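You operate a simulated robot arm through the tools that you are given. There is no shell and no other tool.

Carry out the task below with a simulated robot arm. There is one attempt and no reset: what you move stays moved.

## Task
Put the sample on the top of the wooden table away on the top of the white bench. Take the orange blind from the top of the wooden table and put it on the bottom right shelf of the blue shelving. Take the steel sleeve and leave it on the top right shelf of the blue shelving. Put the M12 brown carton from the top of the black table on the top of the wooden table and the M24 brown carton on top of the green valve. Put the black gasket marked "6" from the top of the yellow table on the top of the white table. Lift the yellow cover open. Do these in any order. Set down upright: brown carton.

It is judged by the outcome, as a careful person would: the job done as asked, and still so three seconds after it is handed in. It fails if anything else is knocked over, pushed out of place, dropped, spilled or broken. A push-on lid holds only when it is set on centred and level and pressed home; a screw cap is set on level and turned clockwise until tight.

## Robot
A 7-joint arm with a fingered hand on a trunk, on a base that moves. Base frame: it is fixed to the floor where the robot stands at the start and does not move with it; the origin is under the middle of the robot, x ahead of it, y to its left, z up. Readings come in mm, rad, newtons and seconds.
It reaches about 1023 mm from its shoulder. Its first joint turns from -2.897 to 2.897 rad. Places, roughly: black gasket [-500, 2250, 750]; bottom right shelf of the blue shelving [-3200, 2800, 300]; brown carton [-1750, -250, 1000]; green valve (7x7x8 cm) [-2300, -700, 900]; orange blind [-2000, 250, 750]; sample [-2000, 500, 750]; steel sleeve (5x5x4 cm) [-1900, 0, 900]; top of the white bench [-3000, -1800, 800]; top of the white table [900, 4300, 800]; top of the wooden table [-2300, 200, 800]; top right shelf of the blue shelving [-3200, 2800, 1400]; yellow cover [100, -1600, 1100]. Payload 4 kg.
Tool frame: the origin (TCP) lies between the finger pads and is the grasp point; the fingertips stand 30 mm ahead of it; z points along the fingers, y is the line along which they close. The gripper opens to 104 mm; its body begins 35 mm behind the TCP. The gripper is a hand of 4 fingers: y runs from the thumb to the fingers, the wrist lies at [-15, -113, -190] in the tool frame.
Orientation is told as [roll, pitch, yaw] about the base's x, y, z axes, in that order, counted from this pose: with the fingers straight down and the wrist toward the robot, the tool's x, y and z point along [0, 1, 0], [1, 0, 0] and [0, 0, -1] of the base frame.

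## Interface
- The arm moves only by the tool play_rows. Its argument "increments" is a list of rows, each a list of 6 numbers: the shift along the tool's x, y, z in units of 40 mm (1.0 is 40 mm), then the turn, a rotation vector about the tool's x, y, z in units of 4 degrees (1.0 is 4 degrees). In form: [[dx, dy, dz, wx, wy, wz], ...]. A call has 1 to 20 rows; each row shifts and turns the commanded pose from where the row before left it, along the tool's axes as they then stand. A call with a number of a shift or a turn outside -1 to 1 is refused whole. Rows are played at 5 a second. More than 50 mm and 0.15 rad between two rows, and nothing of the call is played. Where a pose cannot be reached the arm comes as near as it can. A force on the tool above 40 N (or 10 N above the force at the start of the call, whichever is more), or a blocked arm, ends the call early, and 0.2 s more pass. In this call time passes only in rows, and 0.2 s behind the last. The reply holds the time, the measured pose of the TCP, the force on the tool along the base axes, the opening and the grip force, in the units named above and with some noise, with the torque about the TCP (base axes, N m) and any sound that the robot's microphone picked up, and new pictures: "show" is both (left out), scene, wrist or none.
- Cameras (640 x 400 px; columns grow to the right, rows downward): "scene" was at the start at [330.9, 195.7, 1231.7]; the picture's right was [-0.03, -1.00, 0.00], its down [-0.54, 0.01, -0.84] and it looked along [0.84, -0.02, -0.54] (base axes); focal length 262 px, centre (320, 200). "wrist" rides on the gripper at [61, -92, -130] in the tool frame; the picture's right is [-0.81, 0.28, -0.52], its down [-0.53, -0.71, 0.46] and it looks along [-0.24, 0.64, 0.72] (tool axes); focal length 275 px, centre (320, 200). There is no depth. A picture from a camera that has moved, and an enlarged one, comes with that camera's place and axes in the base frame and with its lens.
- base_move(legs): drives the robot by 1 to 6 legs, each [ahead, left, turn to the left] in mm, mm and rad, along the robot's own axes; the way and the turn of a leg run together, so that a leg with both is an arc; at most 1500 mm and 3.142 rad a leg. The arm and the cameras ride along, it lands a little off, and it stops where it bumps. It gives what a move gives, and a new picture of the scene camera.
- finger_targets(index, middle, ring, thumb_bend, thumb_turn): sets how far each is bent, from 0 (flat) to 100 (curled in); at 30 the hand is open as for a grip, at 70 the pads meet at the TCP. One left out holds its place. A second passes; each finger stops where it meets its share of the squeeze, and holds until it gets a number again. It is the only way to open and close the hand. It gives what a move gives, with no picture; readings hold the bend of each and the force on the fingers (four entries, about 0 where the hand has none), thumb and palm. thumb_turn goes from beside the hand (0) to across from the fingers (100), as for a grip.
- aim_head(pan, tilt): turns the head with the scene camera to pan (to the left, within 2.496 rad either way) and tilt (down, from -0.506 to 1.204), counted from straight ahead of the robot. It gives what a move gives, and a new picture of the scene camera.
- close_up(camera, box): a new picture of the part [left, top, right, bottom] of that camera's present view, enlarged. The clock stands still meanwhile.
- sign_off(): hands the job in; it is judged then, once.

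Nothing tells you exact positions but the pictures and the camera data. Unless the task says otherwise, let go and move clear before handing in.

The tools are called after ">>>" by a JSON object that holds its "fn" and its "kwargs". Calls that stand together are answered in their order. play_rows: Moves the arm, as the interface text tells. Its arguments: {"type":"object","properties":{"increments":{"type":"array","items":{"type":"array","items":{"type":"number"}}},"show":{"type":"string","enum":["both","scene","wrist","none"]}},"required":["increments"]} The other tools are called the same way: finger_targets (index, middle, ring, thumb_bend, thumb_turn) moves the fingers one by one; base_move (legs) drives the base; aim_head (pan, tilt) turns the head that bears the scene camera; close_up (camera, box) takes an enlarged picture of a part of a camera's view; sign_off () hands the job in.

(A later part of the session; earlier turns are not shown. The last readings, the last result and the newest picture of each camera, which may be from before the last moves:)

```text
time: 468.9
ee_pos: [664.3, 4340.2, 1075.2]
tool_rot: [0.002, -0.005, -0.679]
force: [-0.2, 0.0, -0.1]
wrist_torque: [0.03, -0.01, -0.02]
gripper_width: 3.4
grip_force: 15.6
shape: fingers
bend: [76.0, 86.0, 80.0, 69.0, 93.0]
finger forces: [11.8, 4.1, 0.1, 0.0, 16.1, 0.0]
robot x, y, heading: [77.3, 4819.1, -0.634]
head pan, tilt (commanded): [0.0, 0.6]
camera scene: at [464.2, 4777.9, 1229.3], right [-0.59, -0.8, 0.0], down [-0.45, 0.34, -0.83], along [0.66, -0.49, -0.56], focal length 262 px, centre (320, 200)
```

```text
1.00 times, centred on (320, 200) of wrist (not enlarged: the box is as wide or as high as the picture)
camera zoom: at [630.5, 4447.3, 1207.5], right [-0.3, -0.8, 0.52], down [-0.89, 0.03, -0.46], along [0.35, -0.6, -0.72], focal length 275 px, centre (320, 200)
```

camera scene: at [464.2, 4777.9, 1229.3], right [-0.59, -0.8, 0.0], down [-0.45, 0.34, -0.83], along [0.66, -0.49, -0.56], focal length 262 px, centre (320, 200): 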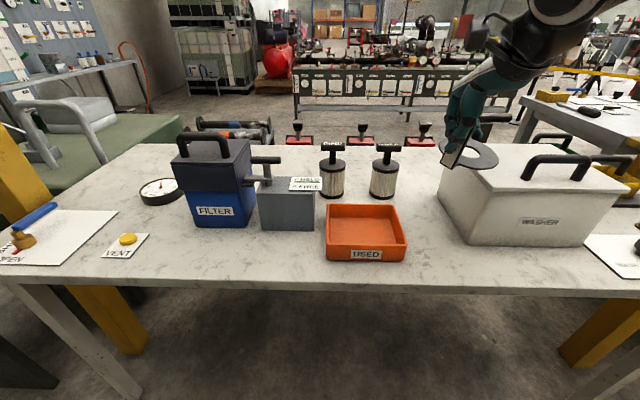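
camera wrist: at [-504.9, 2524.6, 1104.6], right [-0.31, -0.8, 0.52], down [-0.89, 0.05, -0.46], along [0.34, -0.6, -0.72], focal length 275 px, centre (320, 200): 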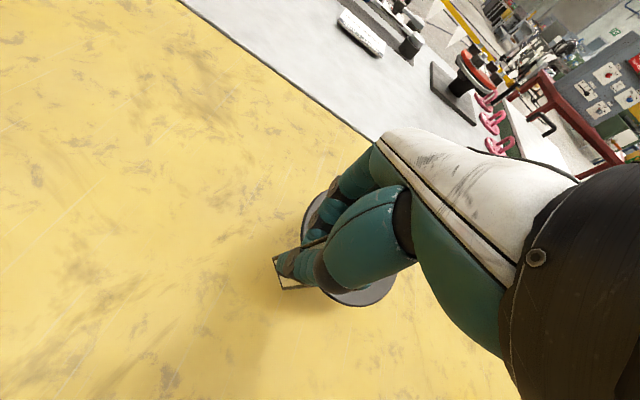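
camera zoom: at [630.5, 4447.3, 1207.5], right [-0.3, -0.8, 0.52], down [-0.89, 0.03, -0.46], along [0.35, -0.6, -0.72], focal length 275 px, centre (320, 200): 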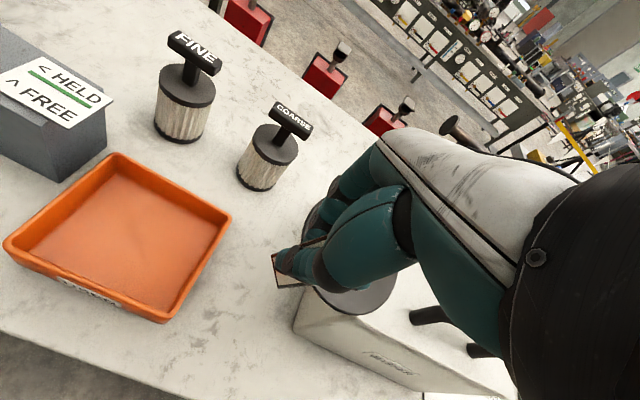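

A free strip lies along the table's front, before the grey box (between VENT plate and orange tray). I strafe left to it and yaw the hand 45° so the ring points to the right along the strip.

>>> {"fn": "play_rows", "kwargs": {"increments": [[0, -0.8, 0, 0, 0, 0], [0, -0.8, 0, 0, 0, 0]], "show": "none"}}

>>> {"fn": "base_move", "kwargs": {"legs": [[0, 500, 0]]}}

>>> {"fn": "play_rows", "kwargs": {"increments": [[0, 0, 0, 0, 0, 1], [0, 0, 0, 0, 0, 1], [0, 0, 0, 0, 0, 1], [0, 0, 0, 0, 0, 1], [0, 0, 0, 0, 0, 1], [0, 0, 0, 0, 0, 1], [0, 0, 0, 0, 0, 1], [0, 0, 0, 0, 0, 1], [0, 0, 0, 0, 0, 1], [0, 0, 0, 0, 0, 1]], "show": "both"}}

>>> {"fn": "aim_head", "kwargs": {"pan": -0.4, "tilt": 0.6}}

```text
time: 469.5
ee_pos: [615.8, 4381.5, 1075.2]
tool_rot: [0.002, -0.005, -0.68]
force: [-0.5, -0.3, -0.4]
wrist_torque: [0.01, 0.03, 0.03]
gripper_width: 3.2
grip_force: 16.1
shape: fingers
bend: [76.0, 86.0, 80.0, 69.0, 93.0]
finger forces: [11.8, 4.1, 0.1, 0.0, 16.1, 0.1]
robot x, y, heading: [81.5, 4813.8, -0.634]
head pan, tilt (commanded): [0.0, 0.6]
```

```text
time: 472.4
ee_pos: [911.3, 4779.1, 1075.9]
tool_rot: [0.002, -0.006, -0.682]
force: [0.1, 0.4, -0.9]
wrist_torque: [0.02, -0.02, 0.02]
gripper_width: 3.4
grip_force: 15.8
shape: fingers
bend: [76.0, 86.0, 80.0, 69.0, 93.0]
finger forces: [11.8, 4.1, 0.0, 0.0, 16.1, 0.1]
robot x, y, heading: [376.1, 5212.9, -0.643]
head pan, tilt (commanded): [0.0, 0.6]
camera scene: at [760.8, 5176.4, 1229.3], right [-0.6, -0.8, 0.0], down [-0.45, 0.34, -0.83], along [0.66, -0.49, -0.57], focal length 262 px, centre (320, 200)
```

scene: 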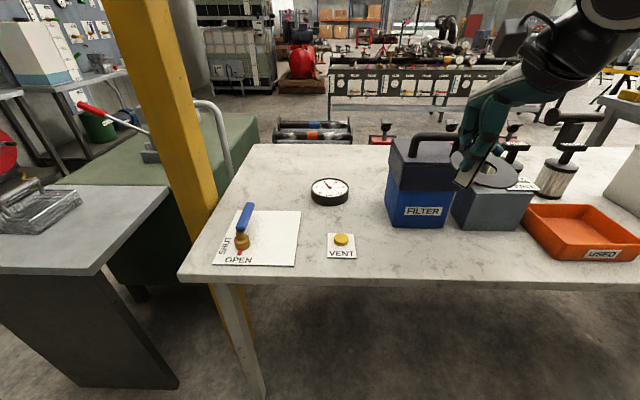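

```text
time: 474.6
ee_pos: [909.2, 4779.6, 1075.3]
tool_rot: [0.002, -0.002, -1.381]
force: [0.3, -0.2, -0.5]
wrist_torque: [0.01, 0.0, 0.0]
gripper_width: 3.1
grip_force: 16.8
shape: fingers
bend: [76.0, 86.0, 80.0, 69.0, 92.0]
finger forces: [12.2, 4.1, 0.1, 0.0, 16.6, 0.0]
robot x, y, heading: [373.4, 5215.2, -0.64]
head pan, tilt (commanded): [0.0, 0.6]
camera scene: at [760.7, 5176.4, 1229.3], right [-0.6, -0.8, 0.0], down [-0.45, 0.34, -0.83], along [0.66, -0.49, -0.56], focal length 262 px, centre (320, 200)
camera wrist: at [952.3, 4882.1, 1207.4], right [-0.75, -0.42, 0.52], down [-0.66, 0.6, -0.46], along [-0.11, -0.68, -0.72], focal length 275 px, centre (320, 200)
```

scene: 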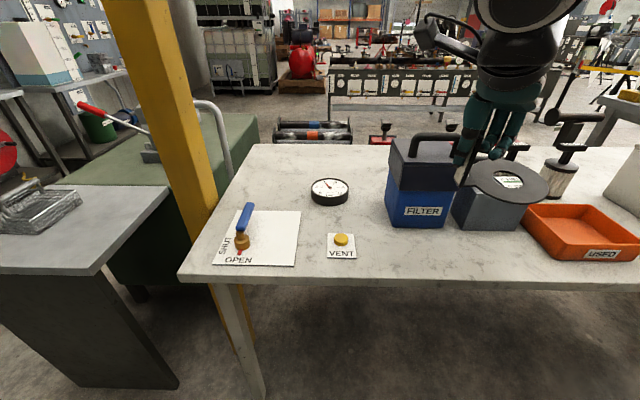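
wrist: 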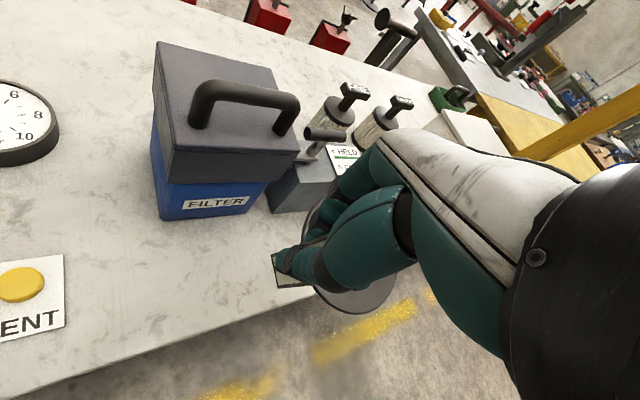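

```text
time: 475.5
ee_pos: [910.3, 4778.6, 1076.0]
tool_rot: [0.002, 0.0, -1.379]
force: [-0.4, 0.1, -0.1]
wrist_torque: [0.02, -0.03, 0.05]
gripper_width: 3.1
grip_force: 16.5
shape: fingers
bend: [76.0, 86.0, 80.0, 69.0, 92.0]
finger forces: [12.3, 4.1, 0.0, 0.0, 16.7, 0.0]
robot x, y, heading: [374.8, 5213.1, -0.642]
head pan, tilt (commanded): [-0.4, 0.6]
camera scene: at [734.7, 5153.0, 1229.3], right [-0.86, -0.51, 0.0], down [-0.29, 0.49, -0.83], along [0.42, -0.71, -0.57], focal length 262 px, centre (320, 200)
```

scene: 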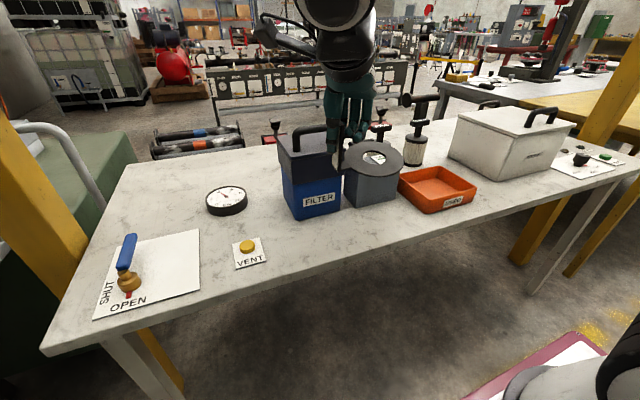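

From this angle the free area in front of FILTER and the grey box is about 415 × 160 mm (table height about z 813). I move the tag over (917, 4720) and lower the gasket.

>>> {"fn": "play_rows", "kwargs": {"increments": [[-0.05, 0.74, 0.3, 0, 0, 0], [-0.05, 0.74, 0.6, 0, 0, 0], [0, 0, 0.9, 0, 0, 0], [0, 0, 0.9, 0, 0, 0], [0, 0, 0.7, 0, 0, 0]], "show": "both"}}

>>> {"fn": "close_up", "kwargs": {"camera": "scene", "box": [250, 120, 410, 260]}}

```text
time: 476.7
ee_pos: [918.8, 4720.7, 939.3]
tool_rot: [0.005, -0.002, -1.38]
force: [-1.1, 0.6, 0.0]
wrist_torque: [0.03, -0.04, 0.01]
gripper_width: 3.0
grip_force: 16.3
shape: fingers
bend: [76.0, 86.0, 80.0, 69.0, 92.0]
finger forces: [12.4, 4.2, 0.0, 0.0, 16.6, 0.1]
robot x, y, heading: [376.8, 5212.6, -0.637]
head pan, tilt (commanded): [-0.4, 0.6]
camera scene: at [734.5, 5153.0, 1229.3], right [-0.86, -0.51, 0.0], down [-0.29, 0.49, -0.83], along [0.42, -0.71, -0.56], focal length 262 px, centre (320, 200)
camera wrist: at [961.0, 4823.8, 1071.8], right [-0.75, -0.42, 0.51], down [-0.66, 0.6, -0.46], along [-0.11, -0.68, -0.72], focal length 275 px, centre (320, 200)
```

scene: 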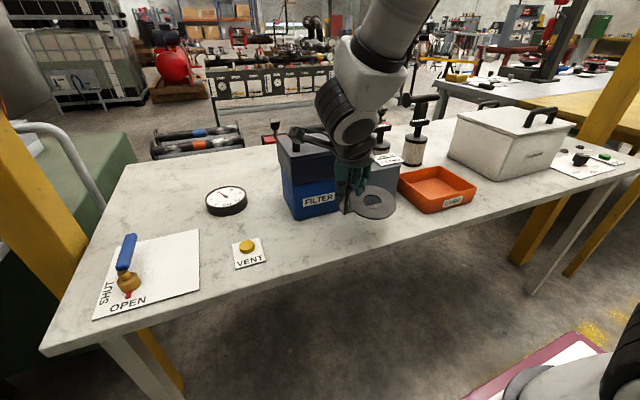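
wrist: 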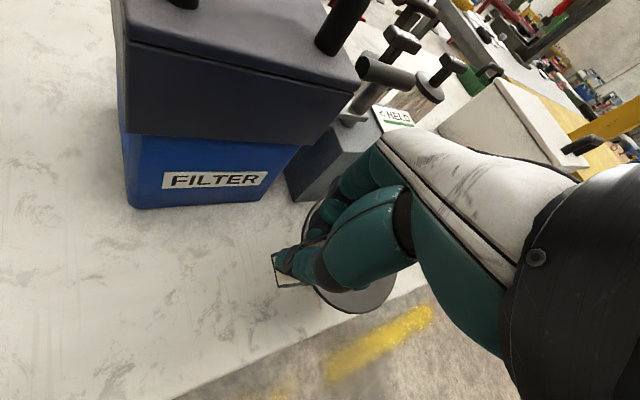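

```text
2.86 times, centred on (330, 190) of scene
camera zoom: at [734.5, 5153.0, 1229.3], right [-0.86, -0.51, 0.0], down [-0.29, 0.49, -0.83], along [0.42, -0.71, -0.56], focal length 747 px, centre (291, 229)
```

zoom: 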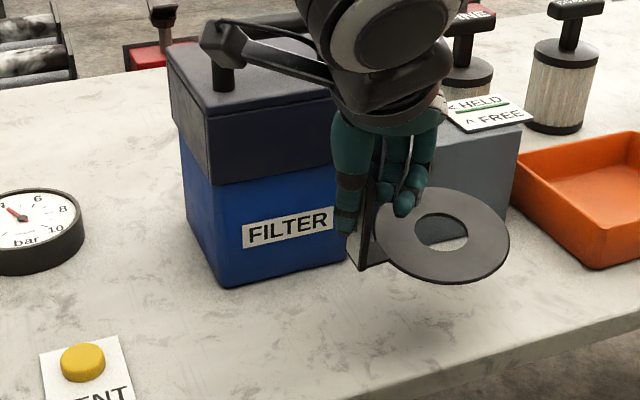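

>>> {"fn": "play_rows", "kwargs": {"increments": [[-0.2, -0.22, 0.4, 0, 0, 0], [0, 0, 0.5, 0, 0, 0], [0, 0, 0.3, 0, 0, 0]], "show": "none"}}

>>> {"fn": "close_up", "kwargs": {"camera": "scene", "box": [250, 120, 410, 260]}}

>>> {"fn": "close_up", "kwargs": {"camera": "wrist", "box": [180, 120, 440, 340]}}

```text
time: 477.5
ee_pos: [909.5, 4726.4, 891.8]
tool_rot: [0.003, -0.001, -1.381]
force: [-0.4, 0.2, -1.1]
wrist_torque: [0.01, 0.0, 0.03]
gripper_width: 3.0
grip_force: 16.3
shape: fingers
bend: [76.0, 86.0, 80.0, 69.0, 92.0]
finger forces: [12.3, 4.2, 0.0, 0.1, 16.6, 0.0]
robot x, y, heading: [378.3, 5214.5, -0.641]
head pan, tilt (commanded): [-0.4, 0.6]
```

```text
2.86 times, centred on (330, 190) of scene
camera zoom: at [734.6, 5153.0, 1229.3], right [-0.86, -0.51, 0.0], down [-0.29, 0.49, -0.83], along [0.42, -0.71, -0.56], focal length 747 px, centre (291, 229)
```

zoom: 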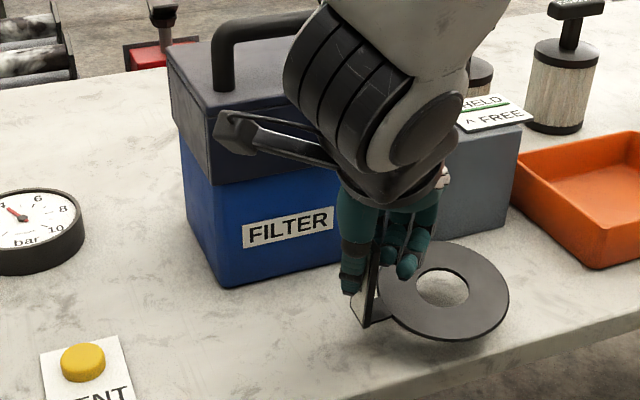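

```text
1.82 times, centred on (310, 230) of wrist
camera zoom: at [951.3, 4830.6, 1023.2], right [-0.75, -0.42, 0.51], down [-0.66, 0.6, -0.46], along [-0.11, -0.68, -0.72], focal length 500 px, centre (338, 146)
```

zoom: 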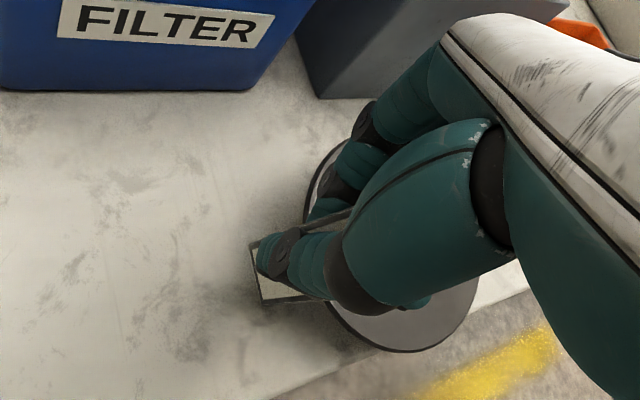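

The ring's front rim is too close to the table edge, so I shift it about 15 mm inward before lowering.

>>> {"fn": "play_rows", "kwargs": {"increments": [[0.25, 0.28, 0, 0, 0, 0], [0, 0, 0.15, 0, 0, 0]], "show": "none"}}

>>> {"fn": "close_up", "kwargs": {"camera": "wrist", "box": [180, 120, 440, 340]}}

>>> {"fn": "close_up", "kwargs": {"camera": "scene", "box": [290, 150, 410, 260]}}

```text
time: 478.1
ee_pos: [921.5, 4718.3, 885.6]
tool_rot: [0.004, -0.002, -1.379]
force: [0.1, 0.5, 0.1]
wrist_torque: [0.05, -0.04, 0.01]
gripper_width: 2.8
grip_force: 16.1
shape: fingers
bend: [76.0, 86.0, 80.0, 69.0, 92.0]
finger forces: [12.3, 4.0, 0.0, 0.0, 16.6, 0.0]
robot x, y, heading: [376.6, 5212.4, -0.642]
head pan, tilt (commanded): [-0.4, 0.6]
```

```text
1.82 times, centred on (310, 230) of wrist
camera zoom: at [963.3, 4821.0, 1017.4], right [-0.75, -0.42, 0.51], down [-0.66, 0.6, -0.46], along [-0.11, -0.68, -0.72], focal length 500 px, centre (338, 146)
```

zoom: 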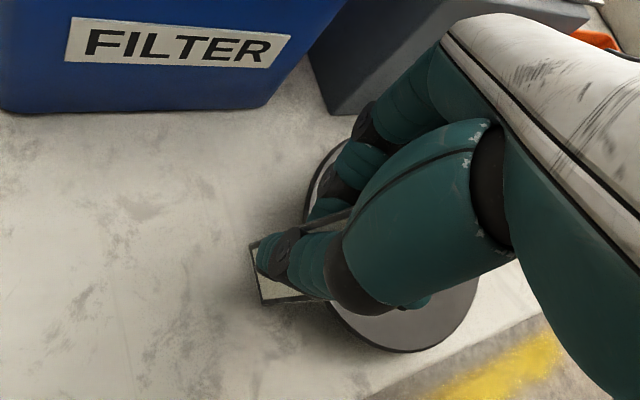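

```text
3.64 times, centred on (350, 205) of scene
camera zoom: at [734.6, 5153.0, 1229.3], right [-0.86, -0.51, 0.0], down [-0.29, 0.49, -0.83], along [0.42, -0.71, -0.56], focal length 951 px, centre (211, 182)
```

zoom: 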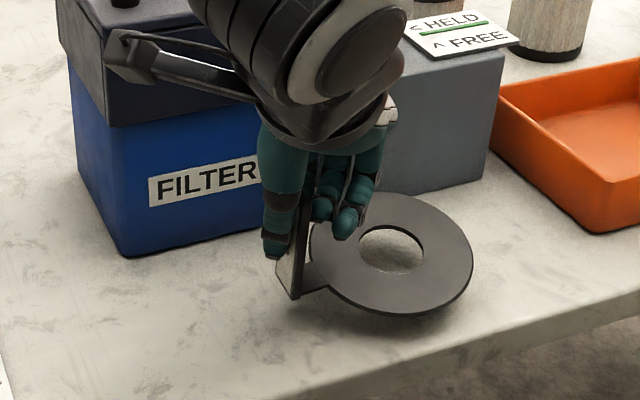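

>>> {"fn": "play_rows", "kwargs": {"increments": [[0, 0, 0.12, 0, 0, 0], [0, 0, 0.12, 0, 0, 0]], "show": "none"}}

>>> {"fn": "play_rows", "kwargs": {"increments": [[0, 0, 0.12, 0, 0, 0]], "show": "none"}}

>>> {"fn": "close_up", "kwargs": {"camera": "scene", "box": [290, 150, 410, 260]}}

```text
time: 478.7
ee_pos: [921.0, 4718.0, 875.4]
tool_rot: [0.003, -0.003, -1.379]
force: [0.1, 0.8, 0.5]
wrist_torque: [0.06, -0.02, -0.02]
gripper_width: 2.9
grip_force: 16.4
shape: fingers
bend: [76.0, 86.0, 80.0, 69.0, 92.0]
finger forces: [12.4, 4.1, 0.0, 0.1, 16.6, 0.1]
robot x, y, heading: [374.7, 5214.0, -0.644]
head pan, tilt (commanded): [-0.4, 0.6]
```

```text
time: 479.1
ee_pos: [921.0, 4717.6, 871.6]
tool_rot: [0.003, -0.004, -1.381]
force: [0.4, 1.0, -0.2]
wrist_torque: [0.0, -0.01, 0.03]
gripper_width: 2.8
grip_force: 16.0
shape: fingers
bend: [76.0, 86.0, 80.0, 69.0, 92.0]
finger forces: [12.4, 4.1, 0.0, 0.0, 16.6, 0.1]
robot x, y, heading: [374.2, 5216.0, -0.637]
head pan, tilt (commanded): [-0.4, 0.6]
```

```text
3.64 times, centred on (350, 205) of scene
camera zoom: at [734.6, 5153.0, 1229.3], right [-0.86, -0.51, 0.0], down [-0.29, 0.49, -0.83], along [0.42, -0.71, -0.57], focal length 951 px, centre (211, 182)
```

zoom: 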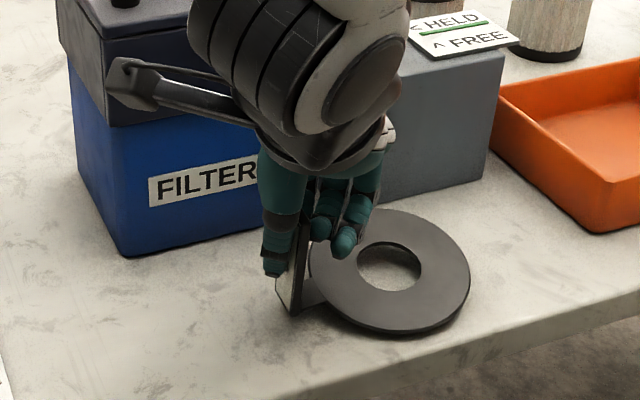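

>>> {"fn": "play_rows", "kwargs": {"increments": [[0, 0, 0.12, 0, 0, 0], [0, 0, 0.12, 0, 0, 0]], "show": "none"}}

>>> {"fn": "play_rows", "kwargs": {"increments": [[0, 0, 0.1, 0, 0, 0]], "show": "none"}}

>>> {"fn": "close_up", "kwargs": {"camera": "scene", "box": [290, 150, 410, 260]}}

```text
time: 479.7
ee_pos: [921.9, 4717.4, 862.6]
tool_rot: [0.006, -0.002, -1.38]
force: [0.8, 0.2, 12.0]
wrist_torque: [0.15, 0.18, -0.08]
gripper_width: 3.1
grip_force: 20.3
shape: fingers
bend: [76.0, 86.0, 80.0, 69.0, 92.0]
finger forces: [15.6, 4.0, 0.0, 0.0, 20.4, 0.0]
robot x, y, heading: [377.1, 5217.4, -0.642]
head pan, tilt (commanded): [-0.4, 0.6]
```

```text
time: 480.1
ee_pos: [922.6, 4718.2, 859.6]
tool_rot: [0.004, -0.006, -1.381]
force: [0.6, -3.2, 19.1]
wrist_torque: [0.22, -0.02, 0.01]
gripper_width: 2.9
grip_force: 21.6
shape: fingers
bend: [77.0, 87.0, 80.0, 71.0, 92.0]
finger forces: [16.0, 6.8, 0.1, 0.0, 20.6, 0.0]
robot x, y, heading: [378.8, 5213.0, -0.64]
head pan, tilt (commanded): [-0.4, 0.6]
```

```text
3.64 times, centred on (350, 205) of scene
camera zoom: at [734.2, 5153.3, 1229.4], right [-0.86, -0.51, 0.0], down [-0.29, 0.49, -0.83], along [0.42, -0.71, -0.56], focal length 951 px, centre (211, 182)
```

zoom: 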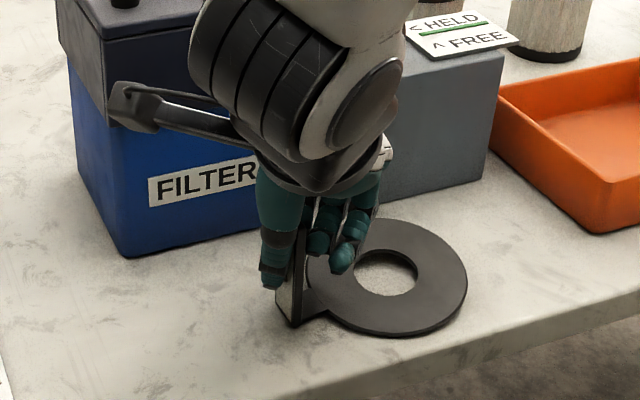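

The gasket is down. I ease off and release it.

>>> {"fn": "play_rows", "kwargs": {"increments": [[0, 0, -0.08, 0, 0, 0]], "show": "none"}}

>>> {"fn": "finger_targets", "kwargs": {"index": 64, "middle": 66, "ring": 64, "thumb_bend": 60}}

>>> {"fn": "finger_targets", "kwargs": {"index": 45, "middle": 45, "ring": 45, "thumb_bend": 42}}

>>> {"fn": "close_up", "kwargs": {"camera": "scene", "box": [290, 150, 410, 260]}}

>>> {"fn": "close_up", "kwargs": {"camera": "wrist", "box": [180, 120, 440, 340]}}

```text
time: 480.5
ee_pos: [920.3, 4718.0, 860.1]
tool_rot: [0.002, 0.0, -1.379]
force: [-0.1, -0.2, 1.1]
wrist_torque: [0.0, 0.03, 0.0]
gripper_width: 2.6
grip_force: 18.5
shape: fingers
bend: [76.0, 86.0, 80.0, 71.0, 92.0]
finger forces: [13.7, 5.3, 0.0, 0.0, 18.6, 0.0]
robot x, y, heading: [373.6, 5212.1, -0.64]
head pan, tilt (commanded): [-0.4, 0.6]
```

```text
time: 481.5
ee_pos: [920.0, 4717.6, 860.6]
tool_rot: [0.003, -0.001, -1.38]
force: [-0.4, -0.4, -0.7]
wrist_torque: [0.01, 0.0, -0.02]
gripper_width: 20.3
grip_force: 0.1
shape: fingers
bend: [64.0, 66.0, 64.0, 60.0, 97.0]
finger forces: [0.1, 0.0, 0.0, 0.0, 0.1, 0.0]
robot x, y, heading: [376.2, 5213.9, -0.643]
head pan, tilt (commanded): [-0.4, 0.6]
```

```text
time: 482.5
ee_pos: [921.3, 4717.3, 861.1]
tool_rot: [0.004, -0.001, -1.379]
force: [-0.4, 0.6, 0.1]
wrist_torque: [0.0, -0.02, -0.02]
gripper_width: 68.1
grip_force: 0.1
shape: fingers
bend: [45.0, 45.0, 45.0, 42.0, 97.0]
finger forces: [0.0, 0.0, 0.0, 0.0, 0.1, 0.0]
robot x, y, heading: [374.5, 5213.5, -0.638]
head pan, tilt (commanded): [-0.4, 0.6]
```

```text
3.64 times, centred on (350, 205) of scene
camera zoom: at [734.6, 5153.0, 1229.3], right [-0.86, -0.51, 0.0], down [-0.29, 0.49, -0.82], along [0.42, -0.71, -0.57], focal length 951 px, centre (211, 182)
```

zoom: 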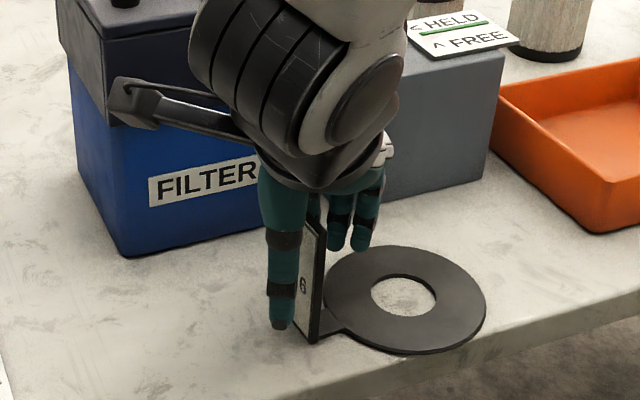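

```text
1.82 times, centred on (310, 230) of wrist
camera zoom: at [963.0, 4820.8, 992.7], right [-0.75, -0.42, 0.51], down [-0.66, 0.6, -0.46], along [-0.11, -0.68, -0.72], focal length 500 px, centre (338, 146)
```

zoom: 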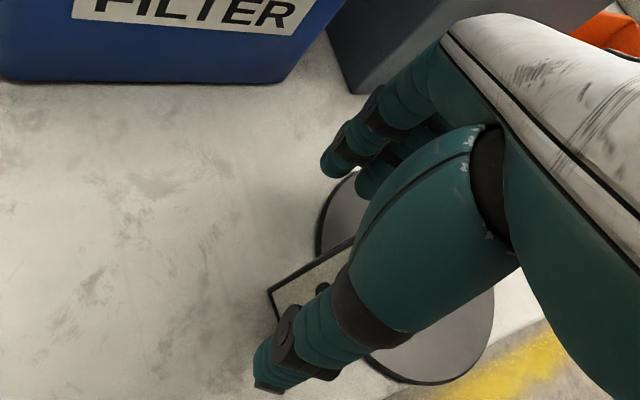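

The gasket settled a bit too near the front edge. I re-grip the tag lightly and slide it about 25 mm inward.

>>> {"fn": "finger_targets", "kwargs": {"index": 72, "middle": 72, "ring": 70, "thumb_bend": 67}}

>>> {"fn": "close_up", "kwargs": {"camera": "scene", "box": [290, 150, 410, 260]}}

```text
time: 483.5
ee_pos: [921.1, 4717.8, 860.7]
tool_rot: [0.004, -0.001, -1.379]
force: [1.1, 0.1, 0.8]
wrist_torque: [0.0, 0.0, 0.03]
gripper_width: 1.0
grip_force: 0.2
shape: fingers
bend: [72.0, 72.0, 70.0, 67.0, 97.0]
finger forces: [0.2, 0.1, 0.1, 0.0, 0.0, 0.0]
robot x, y, heading: [377.8, 5215.1, -0.642]
head pan, tilt (commanded): [-0.4, 0.6]
```

```text
3.64 times, centred on (350, 205) of scene
camera zoom: at [734.6, 5153.0, 1229.3], right [-0.86, -0.51, 0.0], down [-0.29, 0.49, -0.82], along [0.42, -0.71, -0.57], focal length 951 px, centre (211, 182)
```

zoom: 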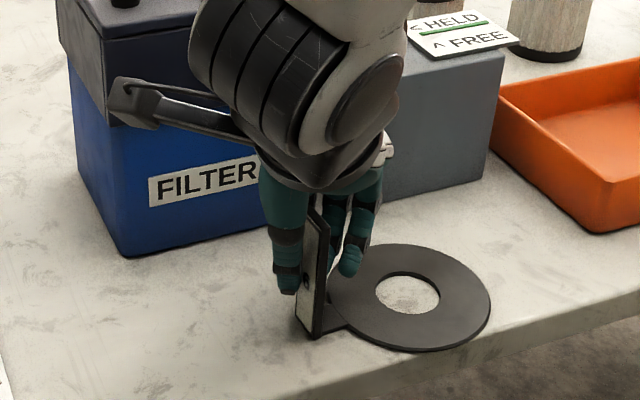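

>>> {"fn": "play_rows", "kwargs": {"increments": [[0.14, 0.155, 0, 0, 0, 0], [0.14, 0.155, 0, 0, 0, 0], [0.14, 0.155, 0, 0, 0, 0]], "show": "none"}}

>>> {"fn": "close_up", "kwargs": {"camera": "scene", "box": [290, 150, 410, 260]}}

>>> {"fn": "close_up", "kwargs": {"camera": "wrist", "box": [180, 120, 440, 340]}}

```text
time: 484.3
ee_pos: [942.4, 4702.1, 859.2]
tool_rot: [0.004, -0.002, -1.379]
force: [-0.1, -0.9, -0.3]
wrist_torque: [0.01, 0.01, 0.04]
gripper_width: 0.6
grip_force: 0.0
shape: fingers
bend: [72.0, 72.0, 70.0, 67.0, 97.0]
finger forces: [0.1, 0.0, 0.0, 0.0, 0.0, 0.1]
robot x, y, heading: [377.1, 5215.6, -0.641]
head pan, tilt (commanded): [-0.4, 0.6]
```

```text
3.64 times, centred on (350, 205) of scene
camera zoom: at [734.6, 5153.0, 1229.3], right [-0.86, -0.51, 0.0], down [-0.29, 0.49, -0.83], along [0.42, -0.71, -0.56], focal length 951 px, centre (211, 182)
```

zoom: 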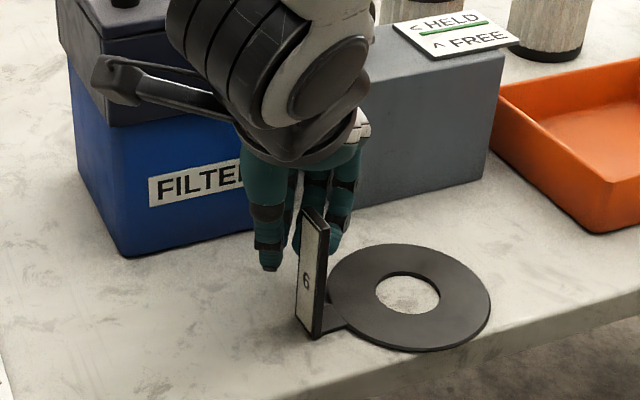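

```text
1.82 times, centred on (310, 230) of wrist
camera zoom: at [983.7, 4805.8, 992.5], right [-0.75, -0.42, 0.51], down [-0.66, 0.6, -0.46], along [-0.11, -0.68, -0.72], focal length 500 px, centre (338, 146)
```

zoom: 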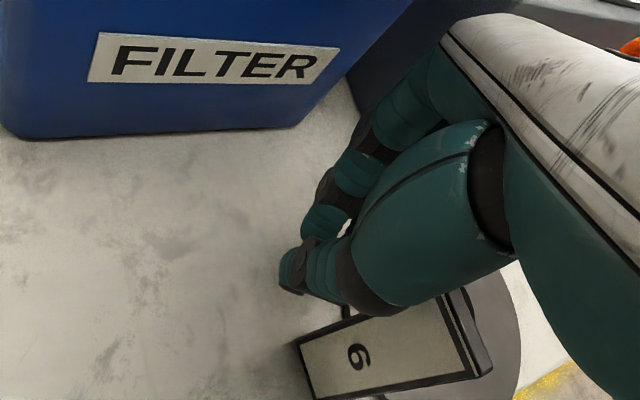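

The hand slid past the tag. I rise and re-localize the gasket.

>>> {"fn": "play_rows", "kwargs": {"increments": [[0, 0, -0.5, 0, 0, 0], [0, 0, -0.9, 0, 0, 0], [0, 0, -0.9, 0, 0, 0], [0, -0.5, -0.9, 0, 0, 0], [0, -0.5, -0.5, 0, 0, 0]], "show": "none"}}

>>> {"fn": "finger_targets", "kwargs": {"index": 36, "middle": 36, "ring": 36, "thumb_bend": 36}}

>>> {"fn": "close_up", "kwargs": {"camera": "wrist", "box": [0, 0, 640, 400]}}

>>> {"fn": "close_up", "kwargs": {"camera": "scene", "box": [290, 150, 410, 260]}}

```text
time: 485.5
ee_pos: [931.8, 4742.1, 1009.0]
tool_rot: [0.003, -0.001, -1.38]
force: [0.7, -0.6, -0.2]
wrist_torque: [-0.03, -0.01, 0.03]
gripper_width: 0.9
grip_force: 0.0
shape: fingers
bend: [72.0, 72.0, 70.0, 67.0, 97.0]
finger forces: [0.1, 0.0, 0.0, 0.1, 0.1, 0.1]
robot x, y, heading: [377.4, 5211.9, -0.641]
head pan, tilt (commanded): [-0.4, 0.6]
```

```text
time: 486.5
ee_pos: [932.8, 4741.9, 1009.5]
tool_rot: [0.003, -0.002, -1.38]
force: [-0.1, 0.8, -0.6]
wrist_torque: [0.01, -0.05, 0.0]
gripper_width: 87.8
grip_force: 0.0
shape: fingers
bend: [36.0, 36.0, 36.0, 36.0, 97.0]
finger forces: [0.0, 0.0, 0.0, 0.0, 0.0, 0.0]
robot x, y, heading: [377.2, 5213.8, -0.639]
head pan, tilt (commanded): [-0.4, 0.6]
```

```text
1.00 times, centred on (320, 200) of wrist (not enlarged: the box is as wide or as high as the picture)
camera zoom: at [974.5, 4845.3, 1140.9], right [-0.75, -0.42, 0.51], down [-0.66, 0.6, -0.46], along [-0.11, -0.68, -0.72], focal length 275 px, centre (320, 200)
```

zoom: 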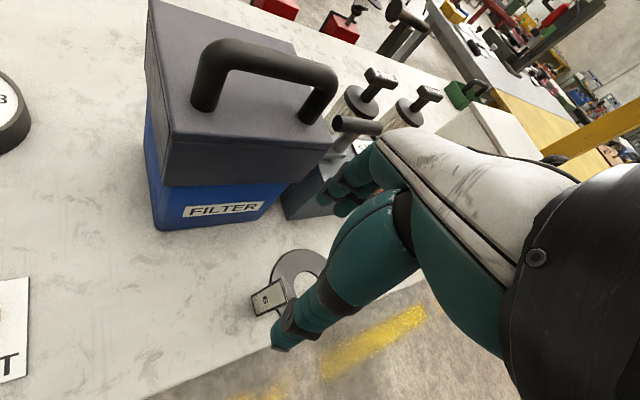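

```text
3.64 times, centred on (350, 205) of scene
camera zoom: at [734.6, 5153.0, 1229.3], right [-0.86, -0.51, 0.0], down [-0.29, 0.49, -0.83], along [0.42, -0.71, -0.57], focal length 951 px, centre (211, 182)
```

zoom: 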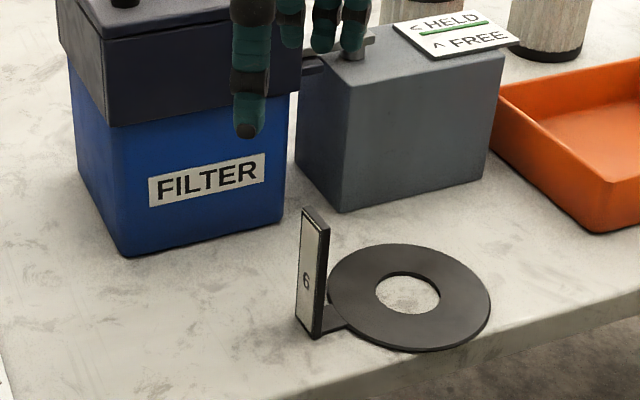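

>>> {"fn": "close_up", "kwargs": {"camera": "wrist", "box": [220, 230, 380, 360]}}

>>> {"fn": "close_up", "kwargs": {"camera": "scene", "box": [330, 190, 400, 250]}}

```text
3.08 times, centred on (300, 295) of wrist
camera zoom: at [974.5, 4845.3, 1140.9], right [-0.75, -0.42, 0.51], down [-0.66, 0.6, -0.46], along [-0.11, -0.68, -0.72], focal length 847 px, centre (382, -92)
```

zoom: 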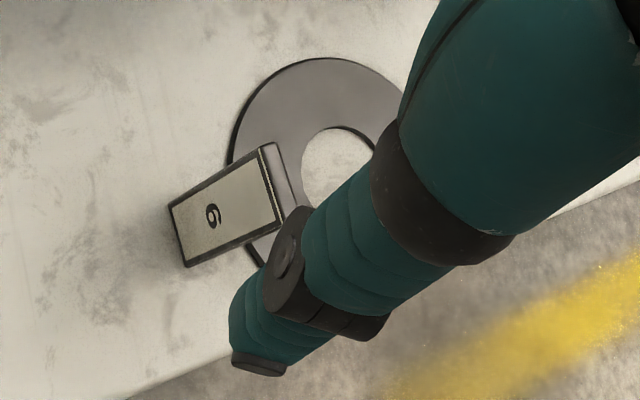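

```text
6.67 times, centred on (365, 220) of scene
camera zoom: at [734.6, 5153.0, 1229.3], right [-0.86, -0.51, 0.0], down [-0.29, 0.49, -0.83], along [0.42, -0.71, -0.57], focal length 1744 px, centre (20, 67)
```

zoom: 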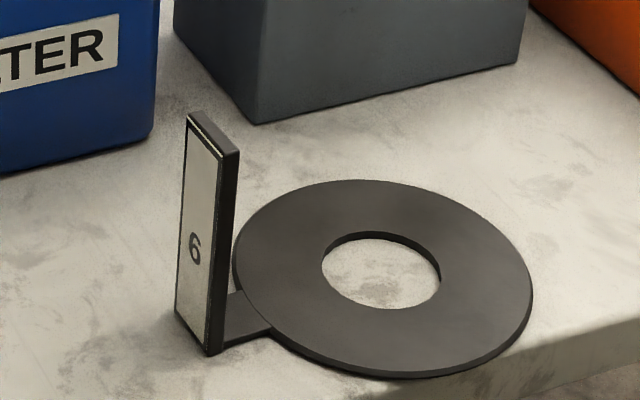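

The gasket lies flat but its rim is at the table's front edge; I'd like more margin. I turn the hand so it can pinch the tag squarely and move it inward.

>>> {"fn": "play_rows", "kwargs": {"increments": [[0, 0, -0.5, 0, 0, 1], [0, 0, 0, 0, 0, 1], [0, 0, 0, 0, 0, 1], [0, 0, 0, 0, 0, 1], [0, 0, 0, 0, 0, 1], [0, 0, 0, 0, 0, 1], [0, 0, 0, 0, 0, 1], [0, 0, 0, 0, 0, 1], [0, 0, 0, 0, 0, 1], [0, 0, 0, 0, 0, 1], [0, 0, 0, 0, 0, 1]], "show": "both"}}

>>> {"fn": "close_up", "kwargs": {"camera": "wrist", "box": [180, 180, 400, 380]}}

```text
time: 488.9
ee_pos: [932.8, 4741.8, 1028.8]
tool_rot: [0.003, 0.0, -2.148]
force: [0.8, -0.2, -0.8]
wrist_torque: [0.0, 0.0, 0.01]
gripper_width: 87.7
grip_force: 0.1
shape: fingers
bend: [36.0, 36.0, 36.0, 36.0, 97.0]
finger forces: [0.1, 0.1, 0.0, 0.0, 0.0, 0.0]
robot x, y, heading: [376.3, 5215.4, -0.642]
head pan, tilt (commanded): [-0.4, 0.6]
camera scene: at [734.6, 5153.0, 1229.3], right [-0.86, -0.51, 0.0], down [-0.29, 0.49, -0.83], along [0.42, -0.71, -0.56], focal length 262 px, centre (320, 200)
camera wrist: at [1033.2, 4787.0, 1160.8], right [-0.83, 0.21, 0.51], down [-0.06, 0.89, -0.46], along [-0.55, -0.41, -0.73], focal length 275 px, centre (320, 200)
```

scene: 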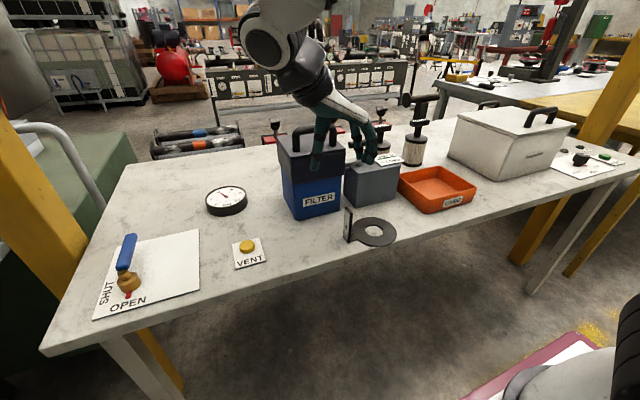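
wrist: 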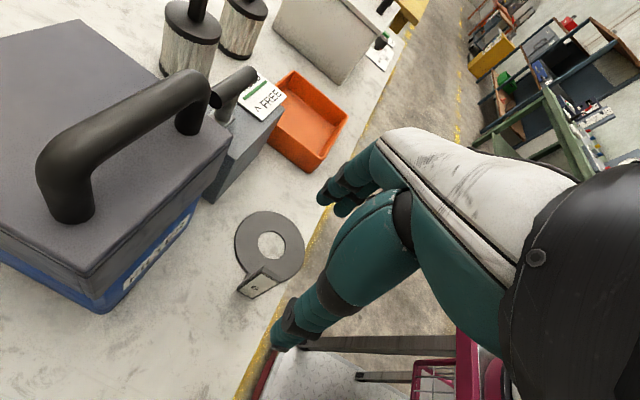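

```text
2.00 times, centred on (290, 280) of wrist
camera zoom: at [1033.2, 4787.0, 1160.8], right [-0.83, 0.21, 0.51], down [-0.06, 0.89, -0.46], along [-0.55, -0.41, -0.73], focal length 551 px, centre (380, 40)
```

zoom: 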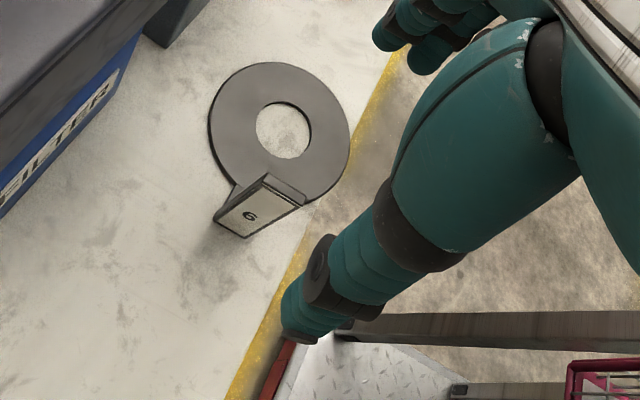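

>>> {"fn": "play_rows", "kwargs": {"increments": [[-0.13, 0.23, 0.7, 0, 0, 0], [-0.13, 0.23, 0.9, 0, 0, 0], [0, 0, 0.9, 0, 0, 0], [0, 0, 0.8, 0, 0, 0], [0, 0, 0.45, 0, 0, 0]], "show": "wrist"}}

>>> {"fn": "close_up", "kwargs": {"camera": "wrist", "box": [180, 160, 400, 380]}}

>>> {"fn": "close_up", "kwargs": {"camera": "scene", "box": [290, 150, 410, 260]}}

```text
time: 490.1
ee_pos: [914.6, 4732.9, 878.9]
tool_rot: [0.005, 0.0, -2.148]
force: [-0.3, -0.4, -0.2]
wrist_torque: [0.03, 0.0, 0.0]
gripper_width: 87.8
grip_force: 0.0
shape: fingers
bend: [36.0, 36.0, 36.0, 36.0, 97.0]
finger forces: [0.0, 0.0, 0.0, 0.0, 0.0, 0.1]
robot x, y, heading: [378.8, 5217.5, -0.642]
head pan, tilt (commanded): [-0.4, 0.6]
camera wrist: at [1015.2, 4777.2, 1010.3], right [-0.83, 0.21, 0.51], down [-0.06, 0.89, -0.46], along [-0.55, -0.41, -0.73], focal length 275 px, centre (320, 200)
```

wrist: 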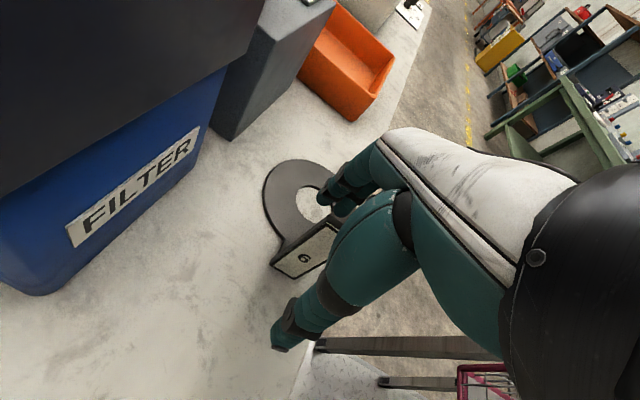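

```text
1.82 times, centred on (290, 270) of wrist
camera zoom: at [1015.2, 4777.2, 1010.3], right [-0.83, 0.21, 0.51], down [-0.06, 0.89, -0.46], along [-0.55, -0.41, -0.73], focal length 500 px, centre (374, 73)
```

zoom: 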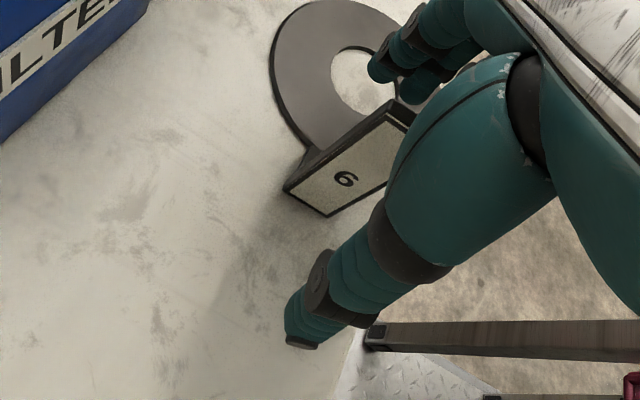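

```text
3.64 times, centred on (350, 205) of scene
camera zoom: at [734.5, 5152.9, 1229.3], right [-0.86, -0.51, 0.0], down [-0.29, 0.49, -0.83], along [0.42, -0.71, -0.56], focal length 951 px, centre (211, 182)
```

zoom: 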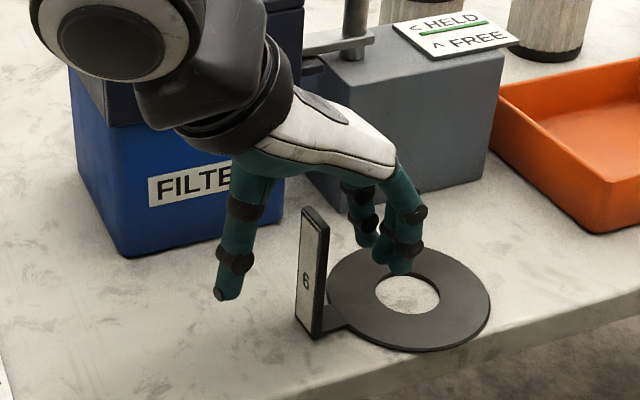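

>>> {"fn": "finger_targets", "kwargs": {"index": 64, "middle": 64, "ring": 64, "thumb_bend": 62}}

>>> {"fn": "finger_targets", "kwargs": {"index": 80, "middle": 80, "ring": 80, "thumb_bend": 72}}

>>> {"fn": "close_up", "kwargs": {"camera": "scene", "box": [290, 150, 410, 260]}}

```text
time: 491.1
ee_pos: [915.0, 4732.2, 879.4]
tool_rot: [0.005, 0.001, -2.146]
force: [0.2, -1.0, -0.1]
wrist_torque: [-0.02, 0.01, -0.02]
gripper_width: 19.2
grip_force: 0.0
shape: fingers
bend: [64.0, 64.0, 64.0, 62.0, 97.0]
finger forces: [0.2, 0.0, 0.1, 0.1, 0.0, 0.0]
robot x, y, heading: [376.7, 5212.3, -0.643]
head pan, tilt (commanded): [-0.4, 0.6]
```

```text
time: 492.1
ee_pos: [915.2, 4732.9, 878.9]
tool_rot: [0.005, -0.001, -2.146]
force: [-0.1, -0.4, 0.4]
wrist_torque: [0.0, -0.06, 0.03]
gripper_width: 4.8
grip_force: 11.0
shape: fingers
bend: [77.0, 80.0, 80.0, 66.0, 95.0]
finger forces: [8.1, 2.9, 0.0, 0.0, 11.0, 0.0]
robot x, y, heading: [379.7, 5215.8, -0.64]
head pan, tilt (commanded): [-0.4, 0.6]
```

```text
3.64 times, centred on (350, 205) of scene
camera zoom: at [734.7, 5153.0, 1229.3], right [-0.86, -0.51, 0.0], down [-0.29, 0.49, -0.82], along [0.42, -0.71, -0.57], focal length 951 px, centre (211, 182)
```

zoom: 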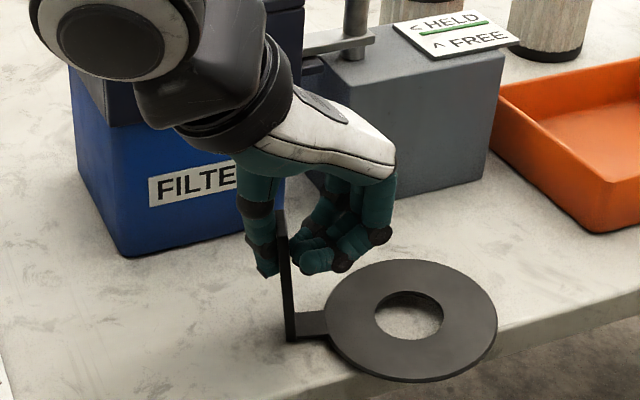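

>>> {"fn": "play_rows", "kwargs": {"increments": [[0, 0, -0.3, 0, 0, 0], [0, 0, -0.3, 0, 0, 0]], "show": "wrist"}}

>>> {"fn": "close_up", "kwargs": {"camera": "scene", "box": [290, 150, 410, 260]}}

>>> {"fn": "close_up", "kwargs": {"camera": "wrist", "box": [180, 100, 440, 340]}}

```text
time: 492.7
ee_pos: [915.9, 4732.3, 903.7]
tool_rot: [0.004, 0.001, -2.148]
force: [-0.5, 0.4, -0.9]
wrist_torque: [-0.01, -0.02, 0.05]
gripper_width: 5.7
grip_force: 11.8
shape: fingers
bend: [78.0, 80.0, 80.0, 65.0, 95.0]
finger forces: [8.8, 2.4, 0.1, 0.0, 11.4, 0.1]
robot x, y, heading: [375.4, 5217.3, -0.643]
head pan, tilt (commanded): [-0.4, 0.6]
camera wrist: at [1016.0, 4777.3, 1035.3], right [-0.83, 0.21, 0.51], down [-0.06, 0.89, -0.46], along [-0.55, -0.41, -0.73], focal length 275 px, centre (320, 200)
```

wrist: 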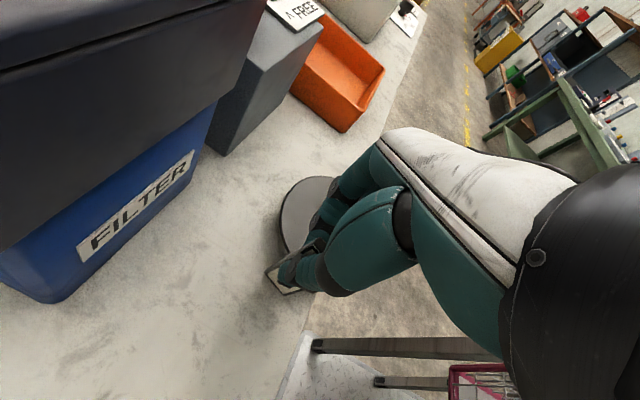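

```text
3.64 times, centred on (350, 205) of scene
camera zoom: at [734.7, 5152.9, 1229.2], right [-0.86, -0.51, 0.0], down [-0.29, 0.49, -0.82], along [0.42, -0.71, -0.57], focal length 951 px, centre (211, 182)
```

zoom: 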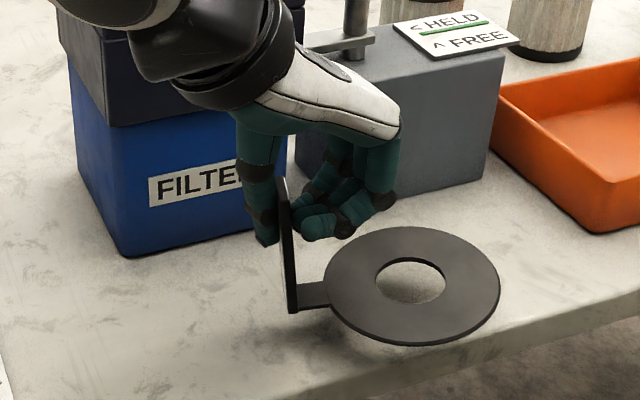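

```text
1.67 times, centred on (310, 220) of wrist
camera zoom: at [1016.0, 4777.3, 1035.3], right [-0.83, 0.21, 0.51], down [-0.06, 0.89, -0.46], along [-0.55, -0.41, -0.73], focal length 459 px, centre (337, 167)
```

zoom: 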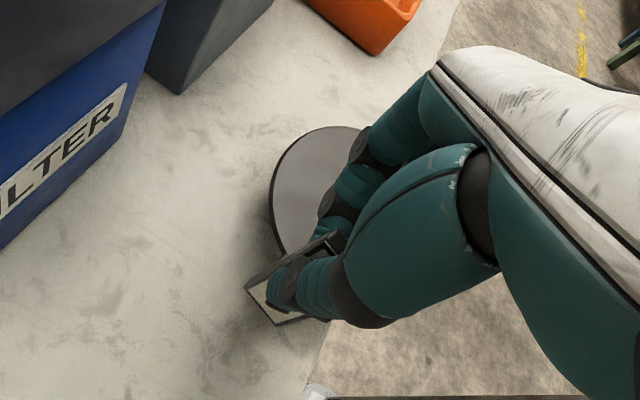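

I swing the hand 20° so the ring comes inward and shift 20 mm toward the table's middle.

>>> {"fn": "play_rows", "kwargs": {"increments": [[0, 0, 0, 0, 0, -1], [0, 0, 0, 0, 0, -1], [0, 0, 0, 0, 0, -1], [0, 0, 0, 0, 0, -1], [0, 0, 0, 0, 0, -1], [0.23, 0.1, 0, 0, 0, 0], [0.23, 0.1, 0, 0, 0, 0]], "show": "none"}}

>>> {"fn": "close_up", "kwargs": {"camera": "scene", "box": [290, 150, 410, 260]}}

>>> {"fn": "close_up", "kwargs": {"camera": "wrist", "box": [180, 100, 440, 340]}}

```text
time: 494.3
ee_pos: [930.1, 4720.1, 903.1]
tool_rot: [0.007, -0.002, -1.797]
force: [-0.3, -0.7, -0.6]
wrist_torque: [0.02, 0.0, 0.01]
gripper_width: 5.8
grip_force: 11.3
shape: fingers
bend: [78.0, 80.0, 80.0, 65.0, 95.0]
finger forces: [8.8, 2.6, 0.0, 0.1, 11.5, 0.2]
robot x, y, heading: [378.5, 5214.8, -0.641]
head pan, tilt (commanded): [-0.4, 0.6]
```

```text
3.64 times, centred on (350, 205) of scene
camera zoom: at [734.6, 5153.0, 1229.3], right [-0.86, -0.51, 0.0], down [-0.29, 0.49, -0.83], along [0.42, -0.71, -0.56], focal length 951 px, centre (211, 182)
```

zoom: 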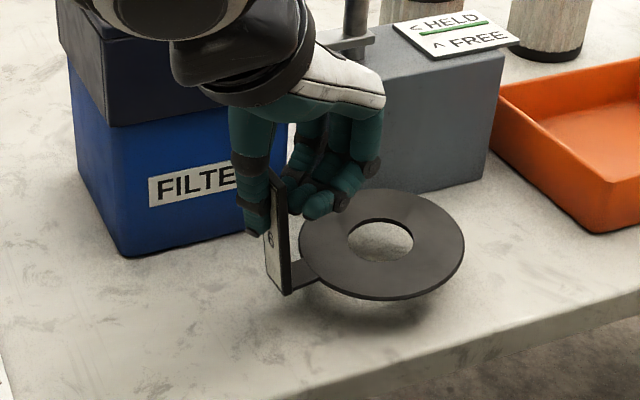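

```text
1.67 times, centred on (310, 220) of wrist
camera zoom: at [1010.6, 4797.1, 1034.9], right [-0.85, -0.08, 0.51], down [-0.36, 0.81, -0.46], along [-0.38, -0.57, -0.73], focal length 459 px, centre (337, 167)
```

zoom: 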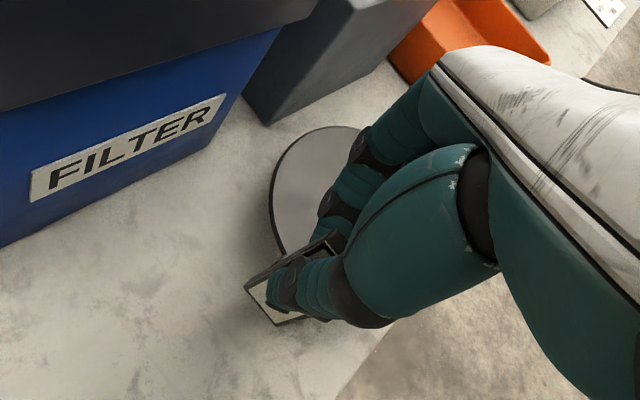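

>>> {"fn": "play_rows", "kwargs": {"increments": [[0, 0, 0.3, 0, 0, 0], [0, 0, 0.2, 0, 0, 0], [0, 0, 0.1, 0, 0, 0]], "show": "none"}}

>>> {"fn": "play_rows", "kwargs": {"increments": [[0, 0, 0.07, 0, 0, 0]], "show": "none"}}

>>> {"fn": "close_up", "kwargs": {"camera": "scene", "box": [290, 150, 410, 260]}}

```text
time: 495.1
ee_pos: [931.3, 4720.1, 879.1]
tool_rot: [0.006, -0.001, -1.797]
force: [-0.3, -0.2, -0.3]
wrist_torque: [0.0, -0.04, 0.0]
gripper_width: 5.5
grip_force: 10.9
shape: fingers
bend: [78.0, 80.0, 80.0, 65.0, 95.0]
finger forces: [8.9, 2.6, 0.1, 0.1, 11.4, 0.0]
robot x, y, heading: [377.5, 5213.3, -0.643]
head pan, tilt (commanded): [-0.4, 0.6]
```

```text
time: 495.5
ee_pos: [931.2, 4720.3, 876.7]
tool_rot: [0.006, -0.001, -1.799]
force: [1.5, -1.1, 6.7]
wrist_torque: [0.08, -0.07, -0.04]
gripper_width: 6.0
grip_force: 12.8
shape: fingers
bend: [79.0, 80.0, 80.0, 65.0, 95.0]
finger forces: [10.0, 2.8, 0.0, 0.0, 12.0, 0.0]
robot x, y, heading: [377.6, 5212.5, -0.641]
head pan, tilt (commanded): [-0.4, 0.6]
```

```text
3.64 times, centred on (350, 205) of scene
camera zoom: at [734.5, 5153.1, 1229.3], right [-0.86, -0.51, 0.0], down [-0.29, 0.49, -0.83], along [0.42, -0.71, -0.56], focal length 951 px, centre (211, 182)
```

zoom: 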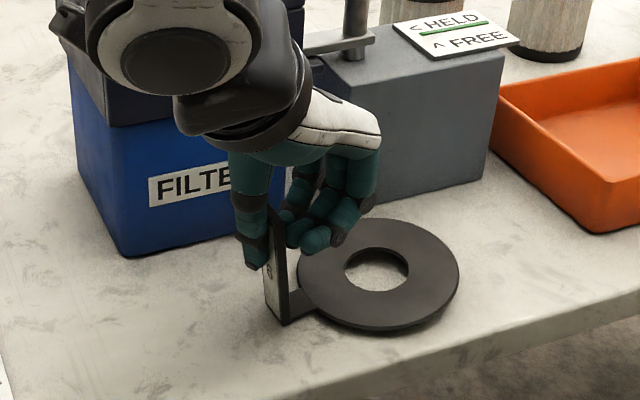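

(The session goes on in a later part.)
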